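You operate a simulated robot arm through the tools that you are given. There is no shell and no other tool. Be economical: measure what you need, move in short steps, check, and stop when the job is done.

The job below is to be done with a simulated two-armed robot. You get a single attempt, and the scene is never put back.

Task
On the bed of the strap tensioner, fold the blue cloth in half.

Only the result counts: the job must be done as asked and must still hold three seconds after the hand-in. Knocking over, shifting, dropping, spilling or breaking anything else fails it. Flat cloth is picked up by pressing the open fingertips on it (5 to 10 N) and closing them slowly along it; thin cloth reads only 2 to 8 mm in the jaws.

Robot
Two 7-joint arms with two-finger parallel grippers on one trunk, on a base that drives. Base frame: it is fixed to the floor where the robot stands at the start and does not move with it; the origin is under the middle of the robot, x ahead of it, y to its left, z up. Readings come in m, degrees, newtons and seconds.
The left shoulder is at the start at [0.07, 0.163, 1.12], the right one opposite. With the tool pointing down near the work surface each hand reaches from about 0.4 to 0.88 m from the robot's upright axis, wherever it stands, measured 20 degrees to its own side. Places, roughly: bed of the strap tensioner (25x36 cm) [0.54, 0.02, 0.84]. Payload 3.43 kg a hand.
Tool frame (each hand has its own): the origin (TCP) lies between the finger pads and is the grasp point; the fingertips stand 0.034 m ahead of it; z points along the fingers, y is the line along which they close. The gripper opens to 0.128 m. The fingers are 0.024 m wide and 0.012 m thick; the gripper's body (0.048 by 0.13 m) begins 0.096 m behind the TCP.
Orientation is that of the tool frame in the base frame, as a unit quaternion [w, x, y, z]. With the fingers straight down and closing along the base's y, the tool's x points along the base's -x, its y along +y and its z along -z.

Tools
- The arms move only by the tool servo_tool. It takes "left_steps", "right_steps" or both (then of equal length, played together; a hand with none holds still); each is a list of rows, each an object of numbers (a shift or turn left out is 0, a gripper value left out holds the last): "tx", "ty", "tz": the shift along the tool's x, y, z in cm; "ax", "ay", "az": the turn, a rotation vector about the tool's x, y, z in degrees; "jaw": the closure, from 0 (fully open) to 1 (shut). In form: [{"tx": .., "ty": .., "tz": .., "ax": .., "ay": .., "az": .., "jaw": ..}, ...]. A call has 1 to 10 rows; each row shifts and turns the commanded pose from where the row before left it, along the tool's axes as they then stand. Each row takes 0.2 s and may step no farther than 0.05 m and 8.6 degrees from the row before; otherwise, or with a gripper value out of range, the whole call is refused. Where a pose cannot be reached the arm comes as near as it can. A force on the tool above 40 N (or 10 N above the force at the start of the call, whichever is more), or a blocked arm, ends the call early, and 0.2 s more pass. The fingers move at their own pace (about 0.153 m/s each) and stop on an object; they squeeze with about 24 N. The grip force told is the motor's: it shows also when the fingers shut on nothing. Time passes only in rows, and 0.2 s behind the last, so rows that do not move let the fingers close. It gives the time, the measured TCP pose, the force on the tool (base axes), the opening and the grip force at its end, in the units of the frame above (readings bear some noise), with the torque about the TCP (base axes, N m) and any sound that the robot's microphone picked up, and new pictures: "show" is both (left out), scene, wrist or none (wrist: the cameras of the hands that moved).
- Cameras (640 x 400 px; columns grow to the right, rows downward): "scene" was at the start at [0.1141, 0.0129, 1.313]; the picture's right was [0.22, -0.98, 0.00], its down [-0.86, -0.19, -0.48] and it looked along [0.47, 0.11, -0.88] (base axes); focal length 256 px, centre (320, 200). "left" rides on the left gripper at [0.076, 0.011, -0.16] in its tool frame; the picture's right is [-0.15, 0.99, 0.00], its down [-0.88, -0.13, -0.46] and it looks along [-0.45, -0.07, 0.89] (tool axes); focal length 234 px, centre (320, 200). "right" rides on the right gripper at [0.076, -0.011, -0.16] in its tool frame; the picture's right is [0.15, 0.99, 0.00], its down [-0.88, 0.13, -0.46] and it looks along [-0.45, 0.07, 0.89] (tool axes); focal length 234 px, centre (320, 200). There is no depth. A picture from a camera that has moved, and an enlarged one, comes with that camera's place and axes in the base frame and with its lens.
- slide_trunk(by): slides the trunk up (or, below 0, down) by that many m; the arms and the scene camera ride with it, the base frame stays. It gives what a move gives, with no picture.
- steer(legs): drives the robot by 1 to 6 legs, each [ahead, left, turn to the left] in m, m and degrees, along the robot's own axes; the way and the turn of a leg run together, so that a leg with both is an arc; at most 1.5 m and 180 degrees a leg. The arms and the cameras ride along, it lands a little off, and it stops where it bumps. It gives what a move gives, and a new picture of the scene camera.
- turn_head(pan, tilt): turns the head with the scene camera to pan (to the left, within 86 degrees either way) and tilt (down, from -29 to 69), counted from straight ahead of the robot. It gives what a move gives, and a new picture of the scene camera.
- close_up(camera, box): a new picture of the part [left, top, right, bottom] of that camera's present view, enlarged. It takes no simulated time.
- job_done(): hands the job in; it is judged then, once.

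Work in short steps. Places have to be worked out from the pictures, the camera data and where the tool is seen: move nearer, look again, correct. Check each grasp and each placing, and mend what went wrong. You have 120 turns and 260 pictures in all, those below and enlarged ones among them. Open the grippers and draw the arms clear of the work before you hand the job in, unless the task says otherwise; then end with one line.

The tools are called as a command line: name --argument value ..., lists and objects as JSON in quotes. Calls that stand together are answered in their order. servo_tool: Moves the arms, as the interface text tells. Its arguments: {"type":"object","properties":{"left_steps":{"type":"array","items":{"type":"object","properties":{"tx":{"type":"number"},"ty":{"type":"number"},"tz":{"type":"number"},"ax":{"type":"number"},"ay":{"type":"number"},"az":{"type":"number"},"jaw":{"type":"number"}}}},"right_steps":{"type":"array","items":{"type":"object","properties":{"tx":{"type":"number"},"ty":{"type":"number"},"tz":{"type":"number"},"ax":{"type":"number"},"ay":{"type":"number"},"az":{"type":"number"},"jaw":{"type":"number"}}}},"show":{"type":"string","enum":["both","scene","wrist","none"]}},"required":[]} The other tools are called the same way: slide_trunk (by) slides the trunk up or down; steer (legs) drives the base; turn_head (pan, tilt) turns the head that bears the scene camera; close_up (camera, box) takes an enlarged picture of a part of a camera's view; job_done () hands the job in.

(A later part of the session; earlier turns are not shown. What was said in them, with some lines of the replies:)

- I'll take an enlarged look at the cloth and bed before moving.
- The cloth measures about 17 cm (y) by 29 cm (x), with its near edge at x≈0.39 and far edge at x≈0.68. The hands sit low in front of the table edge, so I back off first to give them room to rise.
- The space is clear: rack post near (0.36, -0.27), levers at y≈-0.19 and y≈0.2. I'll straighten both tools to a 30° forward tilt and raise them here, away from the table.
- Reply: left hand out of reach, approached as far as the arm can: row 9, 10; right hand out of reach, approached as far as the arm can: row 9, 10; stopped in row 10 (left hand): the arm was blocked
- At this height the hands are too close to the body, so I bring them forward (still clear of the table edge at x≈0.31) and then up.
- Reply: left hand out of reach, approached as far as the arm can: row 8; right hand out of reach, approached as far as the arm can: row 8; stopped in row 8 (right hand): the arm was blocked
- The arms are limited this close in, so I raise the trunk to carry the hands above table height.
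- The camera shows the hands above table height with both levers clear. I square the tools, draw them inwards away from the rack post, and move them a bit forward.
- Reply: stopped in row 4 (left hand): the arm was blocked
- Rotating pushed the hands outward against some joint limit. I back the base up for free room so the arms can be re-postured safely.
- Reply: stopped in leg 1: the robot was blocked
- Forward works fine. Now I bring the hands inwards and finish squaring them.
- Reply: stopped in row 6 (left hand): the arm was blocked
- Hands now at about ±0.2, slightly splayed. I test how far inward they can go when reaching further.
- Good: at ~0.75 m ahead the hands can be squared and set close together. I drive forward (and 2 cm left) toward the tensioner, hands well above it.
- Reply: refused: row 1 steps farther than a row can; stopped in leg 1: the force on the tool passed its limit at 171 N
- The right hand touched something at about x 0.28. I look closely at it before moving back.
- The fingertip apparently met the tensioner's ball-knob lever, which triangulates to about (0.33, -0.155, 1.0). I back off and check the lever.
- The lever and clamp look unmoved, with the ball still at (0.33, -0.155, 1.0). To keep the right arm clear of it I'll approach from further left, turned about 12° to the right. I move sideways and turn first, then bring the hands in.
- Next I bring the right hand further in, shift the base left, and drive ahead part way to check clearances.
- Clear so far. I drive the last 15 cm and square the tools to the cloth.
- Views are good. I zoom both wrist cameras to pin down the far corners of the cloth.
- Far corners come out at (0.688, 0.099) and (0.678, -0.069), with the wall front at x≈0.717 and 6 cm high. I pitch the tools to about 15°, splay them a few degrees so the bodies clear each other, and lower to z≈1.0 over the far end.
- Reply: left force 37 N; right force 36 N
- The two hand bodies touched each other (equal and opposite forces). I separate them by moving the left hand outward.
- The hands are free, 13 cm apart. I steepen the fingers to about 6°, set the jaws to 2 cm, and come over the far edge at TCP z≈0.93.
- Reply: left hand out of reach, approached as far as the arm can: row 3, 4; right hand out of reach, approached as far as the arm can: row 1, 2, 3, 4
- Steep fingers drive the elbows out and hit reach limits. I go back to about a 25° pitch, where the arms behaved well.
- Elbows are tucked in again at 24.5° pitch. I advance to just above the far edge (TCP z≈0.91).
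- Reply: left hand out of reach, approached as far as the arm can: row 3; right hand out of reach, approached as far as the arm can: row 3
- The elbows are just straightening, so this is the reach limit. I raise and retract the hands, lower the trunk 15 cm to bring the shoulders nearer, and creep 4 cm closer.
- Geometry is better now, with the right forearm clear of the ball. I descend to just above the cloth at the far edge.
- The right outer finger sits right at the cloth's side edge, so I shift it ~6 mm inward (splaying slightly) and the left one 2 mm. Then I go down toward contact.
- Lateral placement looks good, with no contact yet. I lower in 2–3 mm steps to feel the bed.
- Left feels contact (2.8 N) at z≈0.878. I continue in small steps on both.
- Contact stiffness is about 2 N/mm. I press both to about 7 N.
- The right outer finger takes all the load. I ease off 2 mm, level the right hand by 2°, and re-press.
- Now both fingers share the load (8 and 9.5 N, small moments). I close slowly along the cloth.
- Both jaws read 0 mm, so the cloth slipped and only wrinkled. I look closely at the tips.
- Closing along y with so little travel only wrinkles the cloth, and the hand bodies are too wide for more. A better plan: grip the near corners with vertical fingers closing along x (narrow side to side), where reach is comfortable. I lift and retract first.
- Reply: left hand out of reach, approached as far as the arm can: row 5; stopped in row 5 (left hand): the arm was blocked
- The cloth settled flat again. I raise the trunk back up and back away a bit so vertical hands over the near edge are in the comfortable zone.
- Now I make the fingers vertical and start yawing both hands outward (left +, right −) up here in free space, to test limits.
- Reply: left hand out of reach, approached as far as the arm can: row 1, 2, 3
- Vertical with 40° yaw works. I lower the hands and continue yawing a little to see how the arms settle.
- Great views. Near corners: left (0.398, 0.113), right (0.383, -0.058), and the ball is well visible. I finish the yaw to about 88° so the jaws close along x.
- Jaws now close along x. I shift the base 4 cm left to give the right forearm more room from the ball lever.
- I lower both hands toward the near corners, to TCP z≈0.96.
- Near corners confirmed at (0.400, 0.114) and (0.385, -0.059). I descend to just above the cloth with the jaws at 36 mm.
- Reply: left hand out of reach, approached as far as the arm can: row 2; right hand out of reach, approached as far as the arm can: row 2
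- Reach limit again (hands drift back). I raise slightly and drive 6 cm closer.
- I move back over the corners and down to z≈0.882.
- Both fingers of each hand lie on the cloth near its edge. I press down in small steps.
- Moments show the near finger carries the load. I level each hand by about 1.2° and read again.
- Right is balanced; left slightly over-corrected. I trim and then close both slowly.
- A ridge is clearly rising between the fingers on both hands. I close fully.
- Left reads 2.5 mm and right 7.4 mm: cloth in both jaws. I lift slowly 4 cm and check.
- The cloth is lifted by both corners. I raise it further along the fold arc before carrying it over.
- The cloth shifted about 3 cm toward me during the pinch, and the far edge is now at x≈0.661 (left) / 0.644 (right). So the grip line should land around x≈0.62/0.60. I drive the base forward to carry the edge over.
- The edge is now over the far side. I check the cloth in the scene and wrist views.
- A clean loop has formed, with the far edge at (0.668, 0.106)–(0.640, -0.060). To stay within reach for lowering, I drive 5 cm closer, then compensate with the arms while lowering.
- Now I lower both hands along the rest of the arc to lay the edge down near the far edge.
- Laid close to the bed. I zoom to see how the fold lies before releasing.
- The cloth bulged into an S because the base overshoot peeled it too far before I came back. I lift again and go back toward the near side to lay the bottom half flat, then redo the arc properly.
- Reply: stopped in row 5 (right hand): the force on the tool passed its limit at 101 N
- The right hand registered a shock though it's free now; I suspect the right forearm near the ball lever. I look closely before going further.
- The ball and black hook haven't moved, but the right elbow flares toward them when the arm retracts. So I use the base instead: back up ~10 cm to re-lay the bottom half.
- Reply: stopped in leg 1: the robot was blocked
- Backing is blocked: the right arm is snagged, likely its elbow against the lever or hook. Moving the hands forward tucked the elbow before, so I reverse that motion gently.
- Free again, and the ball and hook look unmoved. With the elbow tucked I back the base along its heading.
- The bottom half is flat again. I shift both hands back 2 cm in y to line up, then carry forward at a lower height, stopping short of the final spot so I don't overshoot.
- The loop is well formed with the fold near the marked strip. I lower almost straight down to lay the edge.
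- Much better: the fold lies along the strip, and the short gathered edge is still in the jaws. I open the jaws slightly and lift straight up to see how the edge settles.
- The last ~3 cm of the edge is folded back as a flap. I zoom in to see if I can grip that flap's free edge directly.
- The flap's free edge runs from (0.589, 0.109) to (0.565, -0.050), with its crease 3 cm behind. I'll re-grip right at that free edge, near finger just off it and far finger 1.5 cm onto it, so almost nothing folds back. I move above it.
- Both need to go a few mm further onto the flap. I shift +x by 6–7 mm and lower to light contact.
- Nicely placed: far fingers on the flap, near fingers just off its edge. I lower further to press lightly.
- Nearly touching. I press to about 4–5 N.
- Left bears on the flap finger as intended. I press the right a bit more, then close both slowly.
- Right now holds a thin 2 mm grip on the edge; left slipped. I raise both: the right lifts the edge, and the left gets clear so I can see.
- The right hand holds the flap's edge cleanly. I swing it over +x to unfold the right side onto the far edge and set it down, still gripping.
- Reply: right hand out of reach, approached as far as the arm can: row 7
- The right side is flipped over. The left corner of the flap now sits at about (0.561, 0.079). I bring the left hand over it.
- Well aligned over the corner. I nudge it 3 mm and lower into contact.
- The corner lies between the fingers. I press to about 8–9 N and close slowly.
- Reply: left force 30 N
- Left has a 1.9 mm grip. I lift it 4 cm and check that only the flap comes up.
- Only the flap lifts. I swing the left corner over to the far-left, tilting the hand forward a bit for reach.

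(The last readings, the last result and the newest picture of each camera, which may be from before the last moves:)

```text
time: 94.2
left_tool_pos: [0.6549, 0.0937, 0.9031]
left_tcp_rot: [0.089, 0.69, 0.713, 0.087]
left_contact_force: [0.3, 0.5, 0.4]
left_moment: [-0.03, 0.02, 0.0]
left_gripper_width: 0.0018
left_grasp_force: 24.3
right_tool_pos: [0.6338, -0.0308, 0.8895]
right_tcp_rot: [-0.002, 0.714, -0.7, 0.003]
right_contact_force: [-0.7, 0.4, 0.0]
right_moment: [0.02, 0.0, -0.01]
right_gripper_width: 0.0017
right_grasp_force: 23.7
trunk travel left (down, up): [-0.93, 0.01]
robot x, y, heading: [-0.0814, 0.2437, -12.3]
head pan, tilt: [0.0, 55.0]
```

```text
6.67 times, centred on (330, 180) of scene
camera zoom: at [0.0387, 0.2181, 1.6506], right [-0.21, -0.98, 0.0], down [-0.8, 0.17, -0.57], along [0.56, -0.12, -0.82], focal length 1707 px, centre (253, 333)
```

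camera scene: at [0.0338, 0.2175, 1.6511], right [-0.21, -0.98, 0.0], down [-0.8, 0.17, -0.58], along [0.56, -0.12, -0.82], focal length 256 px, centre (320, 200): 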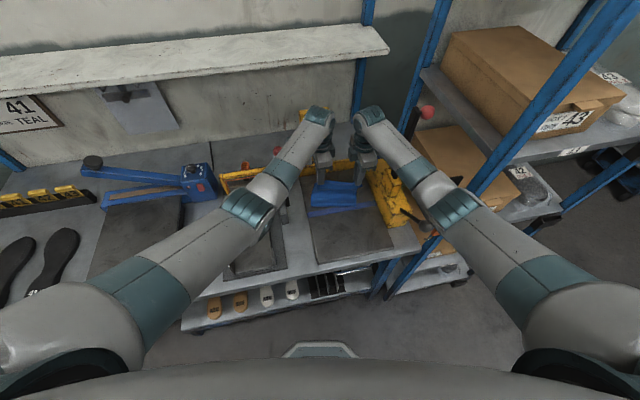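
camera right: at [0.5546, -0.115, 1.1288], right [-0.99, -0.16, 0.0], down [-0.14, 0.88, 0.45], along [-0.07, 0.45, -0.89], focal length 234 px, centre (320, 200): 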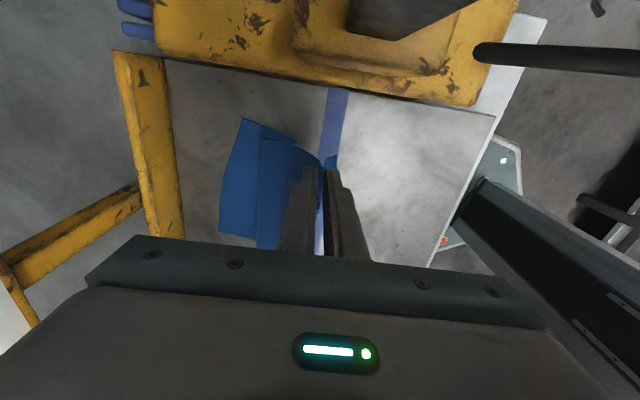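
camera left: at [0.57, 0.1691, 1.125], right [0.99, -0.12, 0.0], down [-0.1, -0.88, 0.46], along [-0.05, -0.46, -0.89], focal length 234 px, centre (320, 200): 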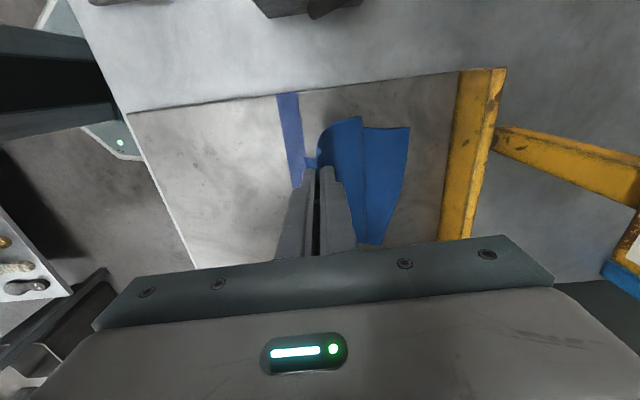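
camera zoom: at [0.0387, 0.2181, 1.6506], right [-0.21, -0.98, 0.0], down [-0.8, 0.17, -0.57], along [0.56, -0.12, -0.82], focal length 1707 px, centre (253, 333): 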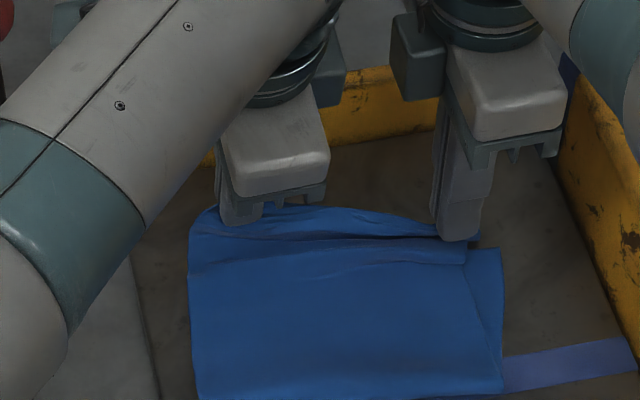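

The top layer now lies over cleanly. I check the right side's alignment before releasing.

close_up --camera "right" --box '[180, 60, 480, 260]'

close_up --camera "scene" --box '[270, 140, 410, 250]'

```text
2.00 times, centred on (330, 160) of right
camera zoom: at [0.6443, -0.1071, 1.0496], right [-0.99, -0.17, -0.01], down [-0.15, 0.88, 0.45], along [-0.07, 0.45, -0.89], focal length 468 px, centre (300, 280)
```

zoom: 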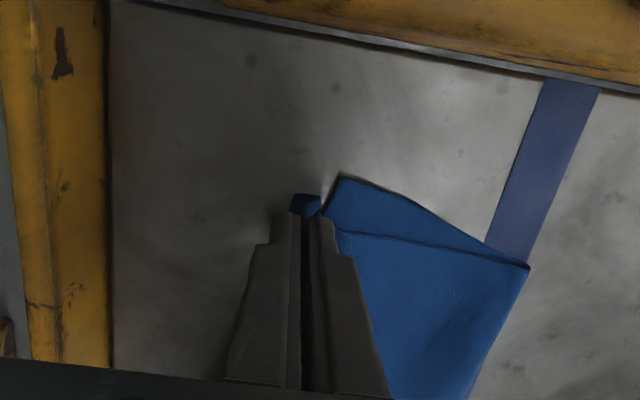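

```text
3.64 times, centred on (340, 195) of scene
camera zoom: at [0.0387, 0.2181, 1.6506], right [-0.21, -0.98, 0.0], down [-0.8, 0.17, -0.57], along [0.56, -0.12, -0.82], focal length 931 px, centre (247, 218)
```

zoom: 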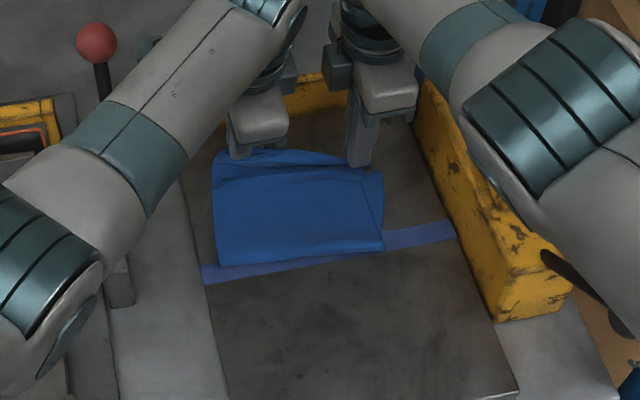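

The top layer sits about 1.5 cm too far left, and the right corner 2 cm too far forward. I shift accordingly and lower.

servo_tool --left_steps '[{"tx": -0.8}, {"tx": -0.7}, {"ty": -0.2, "tz": 0.8}, {"ty": -0.2, "tz": 0.7}, {}]' --right_steps '[{"tx": 0.8, "ty": 0.8}, {"tx": 0.6, "ty": 0.7}, {"tz": 0.2}, {"tz": 0.3}, {}]' --show "none"

close_up --camera "right" --box '[180, 60, 480, 260]'

close_up --camera "left" --box '[160, 30, 460, 260]'

close_up --camera "scene" --box '[290, 150, 390, 225]'

```text
time: 95.4
left_tool_pos: [0.6555, 0.0766, 0.8879]
left_tcp_rot: [0.089, 0.69, 0.713, 0.087]
left_contact_force: [-0.5, -2.0, -0.4]
left_moment: [-0.07, 0.03, -0.03]
left_gripper_width: 0.0019
left_grasp_force: 23.5
right_tool_pos: [0.6186, -0.0459, 0.8841]
right_tcp_rot: [-0.003, 0.714, -0.7, 0.004]
right_contact_force: [1.7, 1.4, -0.8]
right_moment: [0.04, -0.06, -0.02]
right_gripper_width: 0.0019
right_grasp_force: 24.1
trunk travel left (down, up): [-0.93, 0.01]
robot x, y, heading: [-0.0859, 0.2458, -12.3]
head pan, tilt: [0.0, 55.0]
```

```text
2.00 times, centred on (330, 160) of right
camera zoom: at [0.6297, -0.1212, 1.0443], right [-0.99, -0.17, -0.01], down [-0.15, 0.88, 0.45], along [-0.07, 0.45, -0.89], focal length 468 px, centre (300, 280)
```

zoom: 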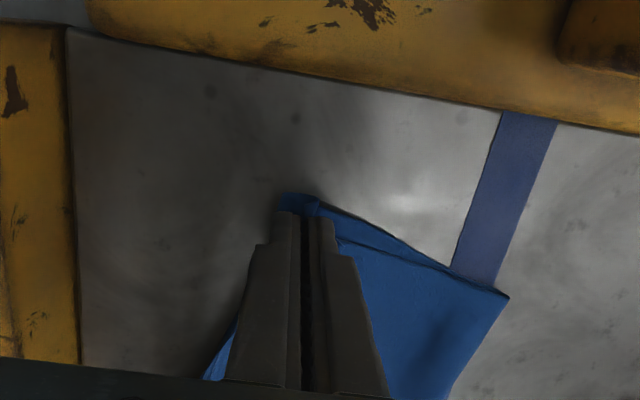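

```text
1.74 times, centred on (310, 145) of left
camera zoom: at [0.6232, 0.1529, 1.0438], right [0.96, -0.11, 0.24], down [-0.21, -0.89, 0.41], along [0.17, -0.45, -0.88], focal length 407 px, centre (337, 296)
```

zoom: 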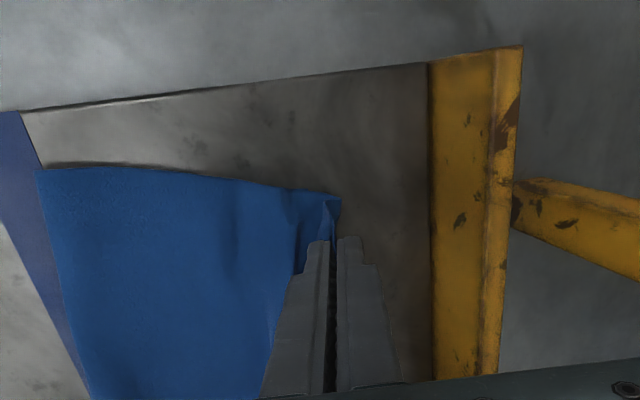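

```text
5.33 times, centred on (340, 188) of scene
camera zoom: at [0.0389, 0.2175, 1.6506], right [-0.21, -0.98, 0.0], down [-0.8, 0.17, -0.57], along [0.56, -0.12, -0.82], focal length 1365 px, centre (213, 267)
```

zoom: 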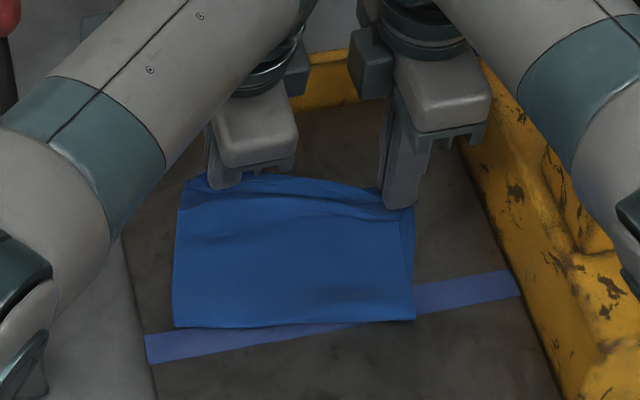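

Very well aligned now. I open both jaws a little and lift straight off.

servo_tool --left_steps '[{"jaw": 0.93}, {"jaw": 0.88}, {}, {"tz": -1}, {"tz": -2}, {"tz": -3}, {"tz": -3}, {"tz": -3}]' --right_steps '[{"jaw": 0.93}, {"jaw": 0.88}, {}, {"tz": -1}, {"tz": -2}, {"tz": -3}, {"tz": -3}, {"tz": -3}]' --show "scene"

close_up --camera "right" --box '[180, 60, 480, 260]'

close_up --camera "left" --box '[160, 30, 460, 260]'

close_up --camera "scene" --box '[290, 150, 390, 225]'

```text
time: 97.2
left_tool_pos: [0.6229, 0.0768, 1.0031]
left_tcp_rot: [0.088, 0.691, 0.712, 0.088]
left_contact_force: [-0.1, 0.2, 0.3]
left_moment: [-0.01, 0.01, 0.02]
left_gripper_width: 0.0153
left_grasp_force: 0.1
right_tool_pos: [0.6174, -0.0449, 1.0043]
right_tcp_rot: [-0.002, 0.714, -0.701, 0.003]
right_contact_force: [-0.6, 0.2, -0.3]
right_moment: [0.03, -0.05, -0.03]
right_gripper_width: 0.0154
right_grasp_force: 0.0
trunk travel left (down, up): [-0.93, 0.01]
robot x, y, heading: [-0.0826, 0.2451, -12.4]
head pan, tilt: [0.0, 55.0]
camera scene: at [0.0382, 0.2176, 1.6506], right [-0.21, -0.98, 0.0], down [-0.8, 0.17, -0.57], along [0.56, -0.12, -0.82], focal length 256 px, centre (320, 200)
```

scene: 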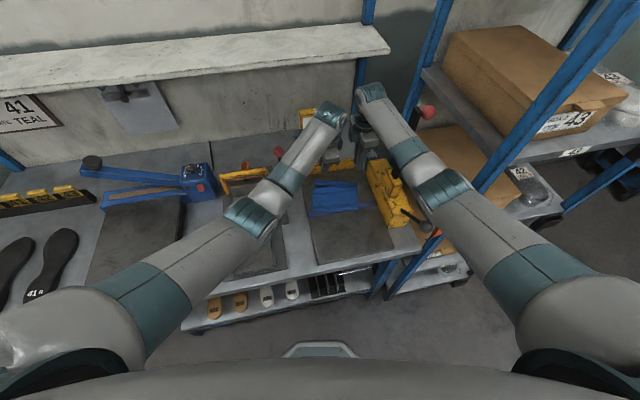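

```text
2.00 times, centred on (330, 160) of right
camera zoom: at [0.629, -0.1203, 1.165], right [-0.99, -0.17, -0.01], down [-0.15, 0.88, 0.45], along [-0.07, 0.45, -0.89], focal length 468 px, centre (300, 280)
```

zoom: 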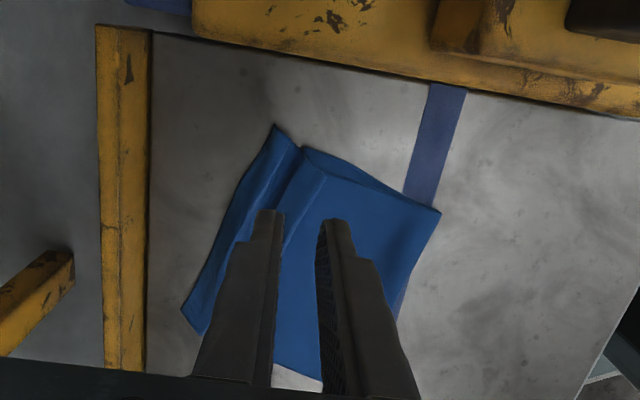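

```text
1.74 times, centred on (310, 145) of left
camera zoom: at [0.5919, 0.1537, 1.161], right [0.96, -0.11, 0.24], down [-0.21, -0.89, 0.41], along [0.17, -0.45, -0.88], focal length 407 px, centre (337, 296)
```

zoom: 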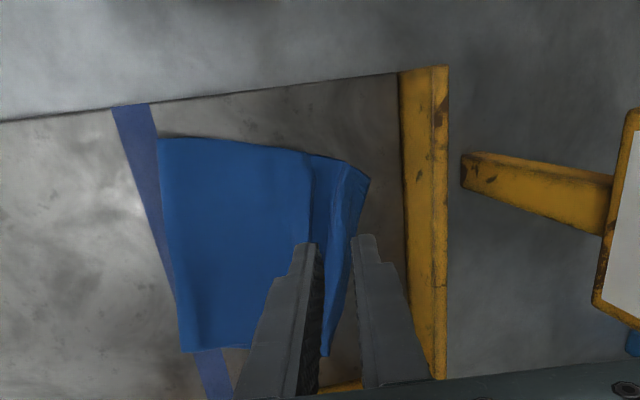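

```text
5.33 times, centred on (340, 188) of scene
camera zoom: at [0.0382, 0.2176, 1.6506], right [-0.21, -0.98, 0.0], down [-0.8, 0.17, -0.57], along [0.56, -0.12, -0.82], focal length 1365 px, centre (213, 267)
```

zoom: 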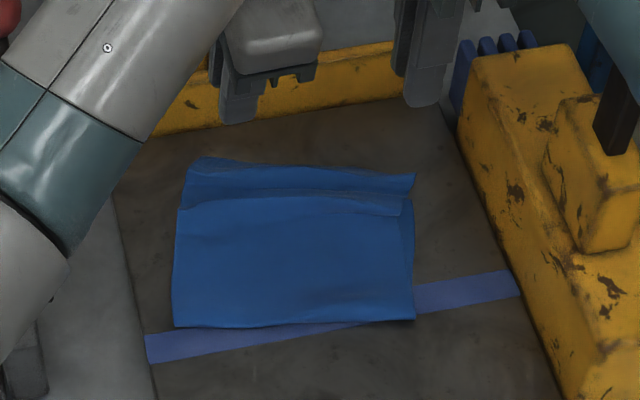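

The cloth is folded neatly in half. I retreat to get an unobstructed look: lift a bit more, then back the base away.

servo_tool --left_steps '[{"tz": -2.5}, {"tz": -2.5}]' --right_steps '[{"tz": -2.5}, {"tz": -2.5}]' --show "none"

steer --legs '[[-0.22, 0.0, 0]]'

close_up --camera "scene" --box '[270, 100, 390, 200]'

close_up --camera "left" --box '[300, 20, 620, 240]'

close_up --camera "right" --box '[20, 20, 340, 240]'

```text
time: 97.8
left_tool_pos: [0.6111, 0.0765, 1.0545]
left_tcp_rot: [0.09, 0.69, 0.713, 0.087]
left_contact_force: [-0.2, 0.6, -0.5]
left_moment: [0.0, -0.03, -0.01]
left_gripper_width: 0.0155
left_grasp_force: 0.1
right_tool_pos: [0.6168, -0.0449, 1.0567]
right_tcp_rot: [-0.002, 0.715, -0.7, 0.003]
right_contact_force: [0.5, 1.3, -0.4]
right_moment: [0.01, -0.03, 0.03]
right_gripper_width: 0.0154
right_grasp_force: 0.1
trunk travel left (down, up): [-0.93, 0.01]
robot x, y, heading: [-0.0786, 0.2439, -12.1]
head pan, tilt: [0.0, 55.0]
```

```text
time: 99.5
left_tool_pos: [0.3939, 0.1237, 1.0518]
left_tcp_rot: [0.088, 0.69, 0.713, 0.087]
left_contact_force: [-0.5, 0.5, -0.1]
left_moment: [0.04, 0.03, 0.0]
left_gripper_width: 0.0152
left_grasp_force: 0.0
right_tool_pos: [0.3988, 0.0005, 1.0531]
right_tcp_rot: [-0.001, 0.715, -0.7, 0.002]
right_contact_force: [-0.5, 0.4, -0.1]
right_moment: [0.02, 0.03, -0.02]
right_gripper_width: 0.0152
right_grasp_force: 0.0
trunk travel left (down, up): [-0.93, 0.01]
robot x, y, heading: [-0.3013, 0.2918, -12.7]
head pan, tilt: [0.0, 55.0]
camera scene: at [-0.1777, 0.2647, 1.6503], right [-0.21, -0.98, 0.0], down [-0.8, 0.18, -0.57], along [0.56, -0.12, -0.82], focal length 256 px, centre (320, 200)
```

scene: 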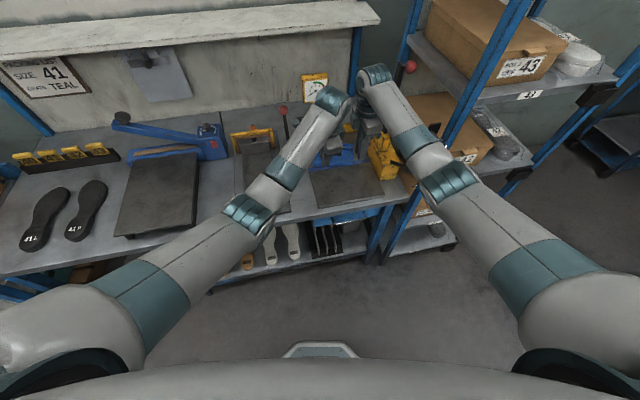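

```text
4.00 times, centred on (330, 150) of scene
camera zoom: at [-0.1777, 0.2647, 1.6503], right [-0.21, -0.98, 0.0], down [-0.8, 0.18, -0.57], along [0.56, -0.12, -0.82], focal length 1024 px, centre (280, 400)
```

zoom: 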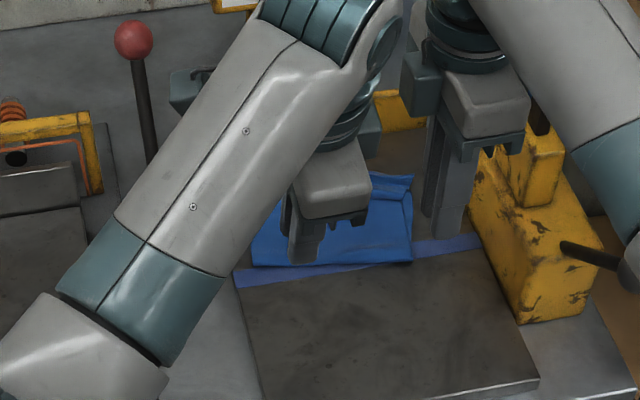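

```text
1.82 times, centred on (460, 130) of left
camera zoom: at [0.363, 0.1997, 1.208], right [0.96, -0.12, 0.24], down [-0.21, -0.89, 0.41], along [0.17, -0.45, -0.88], focal length 426 px, centre (66, 327)
```

zoom: 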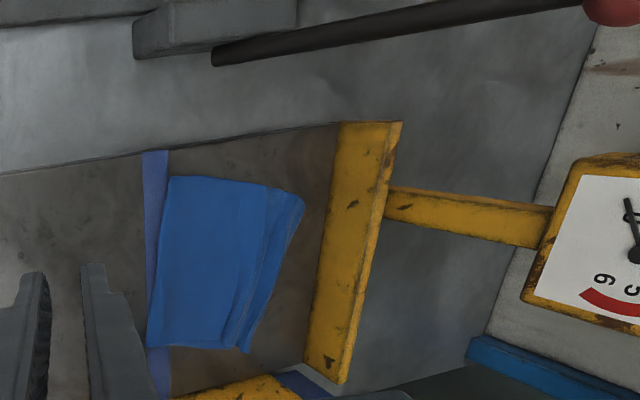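

```text
1.82 times, centred on (180, 130) of right
camera zoom: at [0.4114, -0.0746, 1.2133], right [-0.99, -0.16, -0.01], down [-0.15, 0.88, 0.45], along [-0.07, 0.45, -0.89], focal length 426 px, centre (574, 327)
```

zoom: 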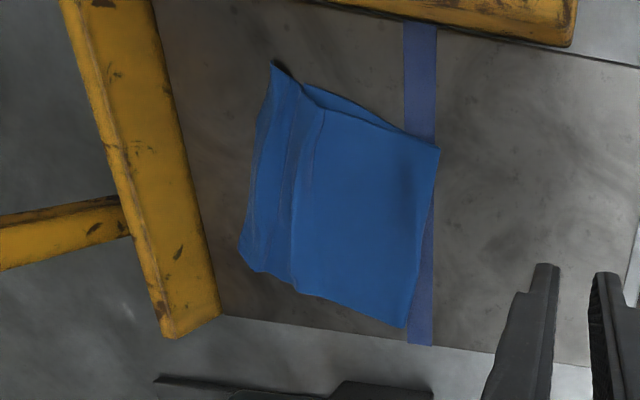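

The cloth is folded in half, its edges meeting within about 2 cm and lying flat on the bed. I withdraw the arms fully, open the grippers, and check that everything else is in place.

steer --legs '[[-0.22, 0.0, 0]]'

servo_tool --left_steps '[{"jaw": 0.3}, {"jaw": 0}, {"tx": 3}, {"tx": 3}, {}]' --right_steps '[{"jaw": 0.3}, {"jaw": 0}, {"tx": 3}, {"tx": 3}, {}]' --show "scene"

close_up --camera "scene" --box '[240, 60, 460, 200]'

```text
time: 101.2
left_tool_pos: [0.1797, 0.168, 1.0517]
left_tcp_rot: [0.087, 0.692, 0.711, 0.087]
left_contact_force: [0.7, -0.3, -0.4]
left_moment: [-0.01, 0.04, 0.0]
left_gripper_width: 0.0154
left_grasp_force: 0.1
right_tool_pos: [0.1851, 0.0458, 1.0529]
right_tcp_rot: [-0.002, 0.712, -0.702, 0.002]
right_contact_force: [0.2, -0.3, 0.5]
right_moment: [0.02, 0.06, 0.0]
right_gripper_width: 0.0155
right_grasp_force: 0.1
trunk travel left (down, up): [-0.93, 0.01]
robot x, y, heading: [-0.5141, 0.3438, -12.7]
head pan, tilt: [0.0, 55.0]
camera scene: at [-0.3914, 0.3117, 1.6502], right [-0.22, -0.98, 0.0], down [-0.8, 0.18, -0.57], along [0.56, -0.12, -0.82], focal length 256 px, centre (320, 200)
```

scene: 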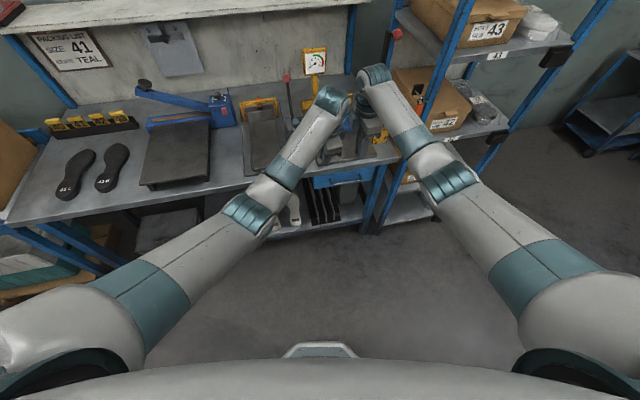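

```text
time: 102.4
left_tool_pos: [0.1777, 0.228, 1.0521]
left_tcp_rot: [0.088, 0.692, 0.711, 0.087]
left_contact_force: [0.0, -0.3, 0.0]
left_moment: [-0.03, -0.03, -0.03]
left_gripper_width: 0.1277
left_grasp_force: 0.1
right_tool_pos: [0.1849, -0.0138, 1.0547]
right_tcp_rot: [-0.003, 0.712, -0.702, 0.003]
right_contact_force: [0.3, -0.1, -0.8]
right_moment: [-0.01, 0.01, -0.01]
right_gripper_width: 0.128
right_grasp_force: 0.0
trunk travel left (down, up): [-0.93, 0.01]
robot x, y, heading: [-0.5148, 0.3422, -12.7]
head pan, tilt: [0.0, 55.0]
camera scene: at [-0.394, 0.3119, 1.6505], right [-0.22, -0.98, 0.0], down [-0.8, 0.18, -0.57], along [0.56, -0.13, -0.82], focal length 256 px, centre (320, 200)
```

scene: 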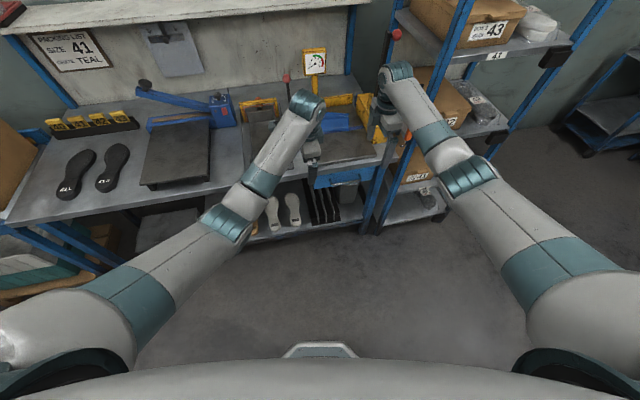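

```text
2.86 times, centred on (350, 130) of scene
camera zoom: at [-0.394, 0.3119, 1.6505], right [-0.22, -0.98, 0.0], down [-0.8, 0.18, -0.57], along [0.56, -0.13, -0.82], focal length 731 px, centre (234, 400)
```

zoom: 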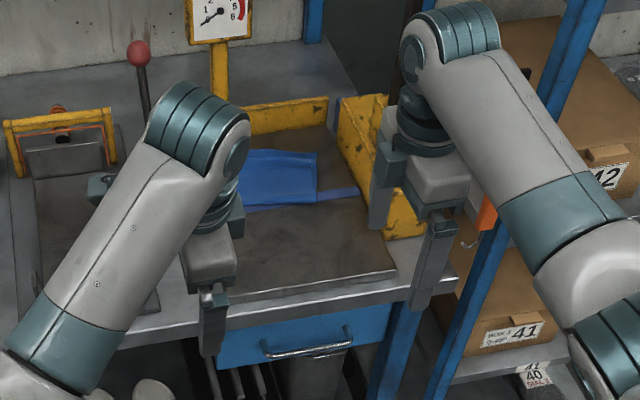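

The cloth is still folded on the bed, the arms are clear and both grippers are open. The lever, clamp and boxes look undisturbed, so I hand in.

job_done

```text
The job is handed in.
```

The blue cloth is folded in half on the tensioner bed and handed in; its edges meet to about 2 cm, with a small pleat in the top layer on the right. The right hand hit the ball-knob lever on the way in and the right arm snagged once, but nothing looks moved.
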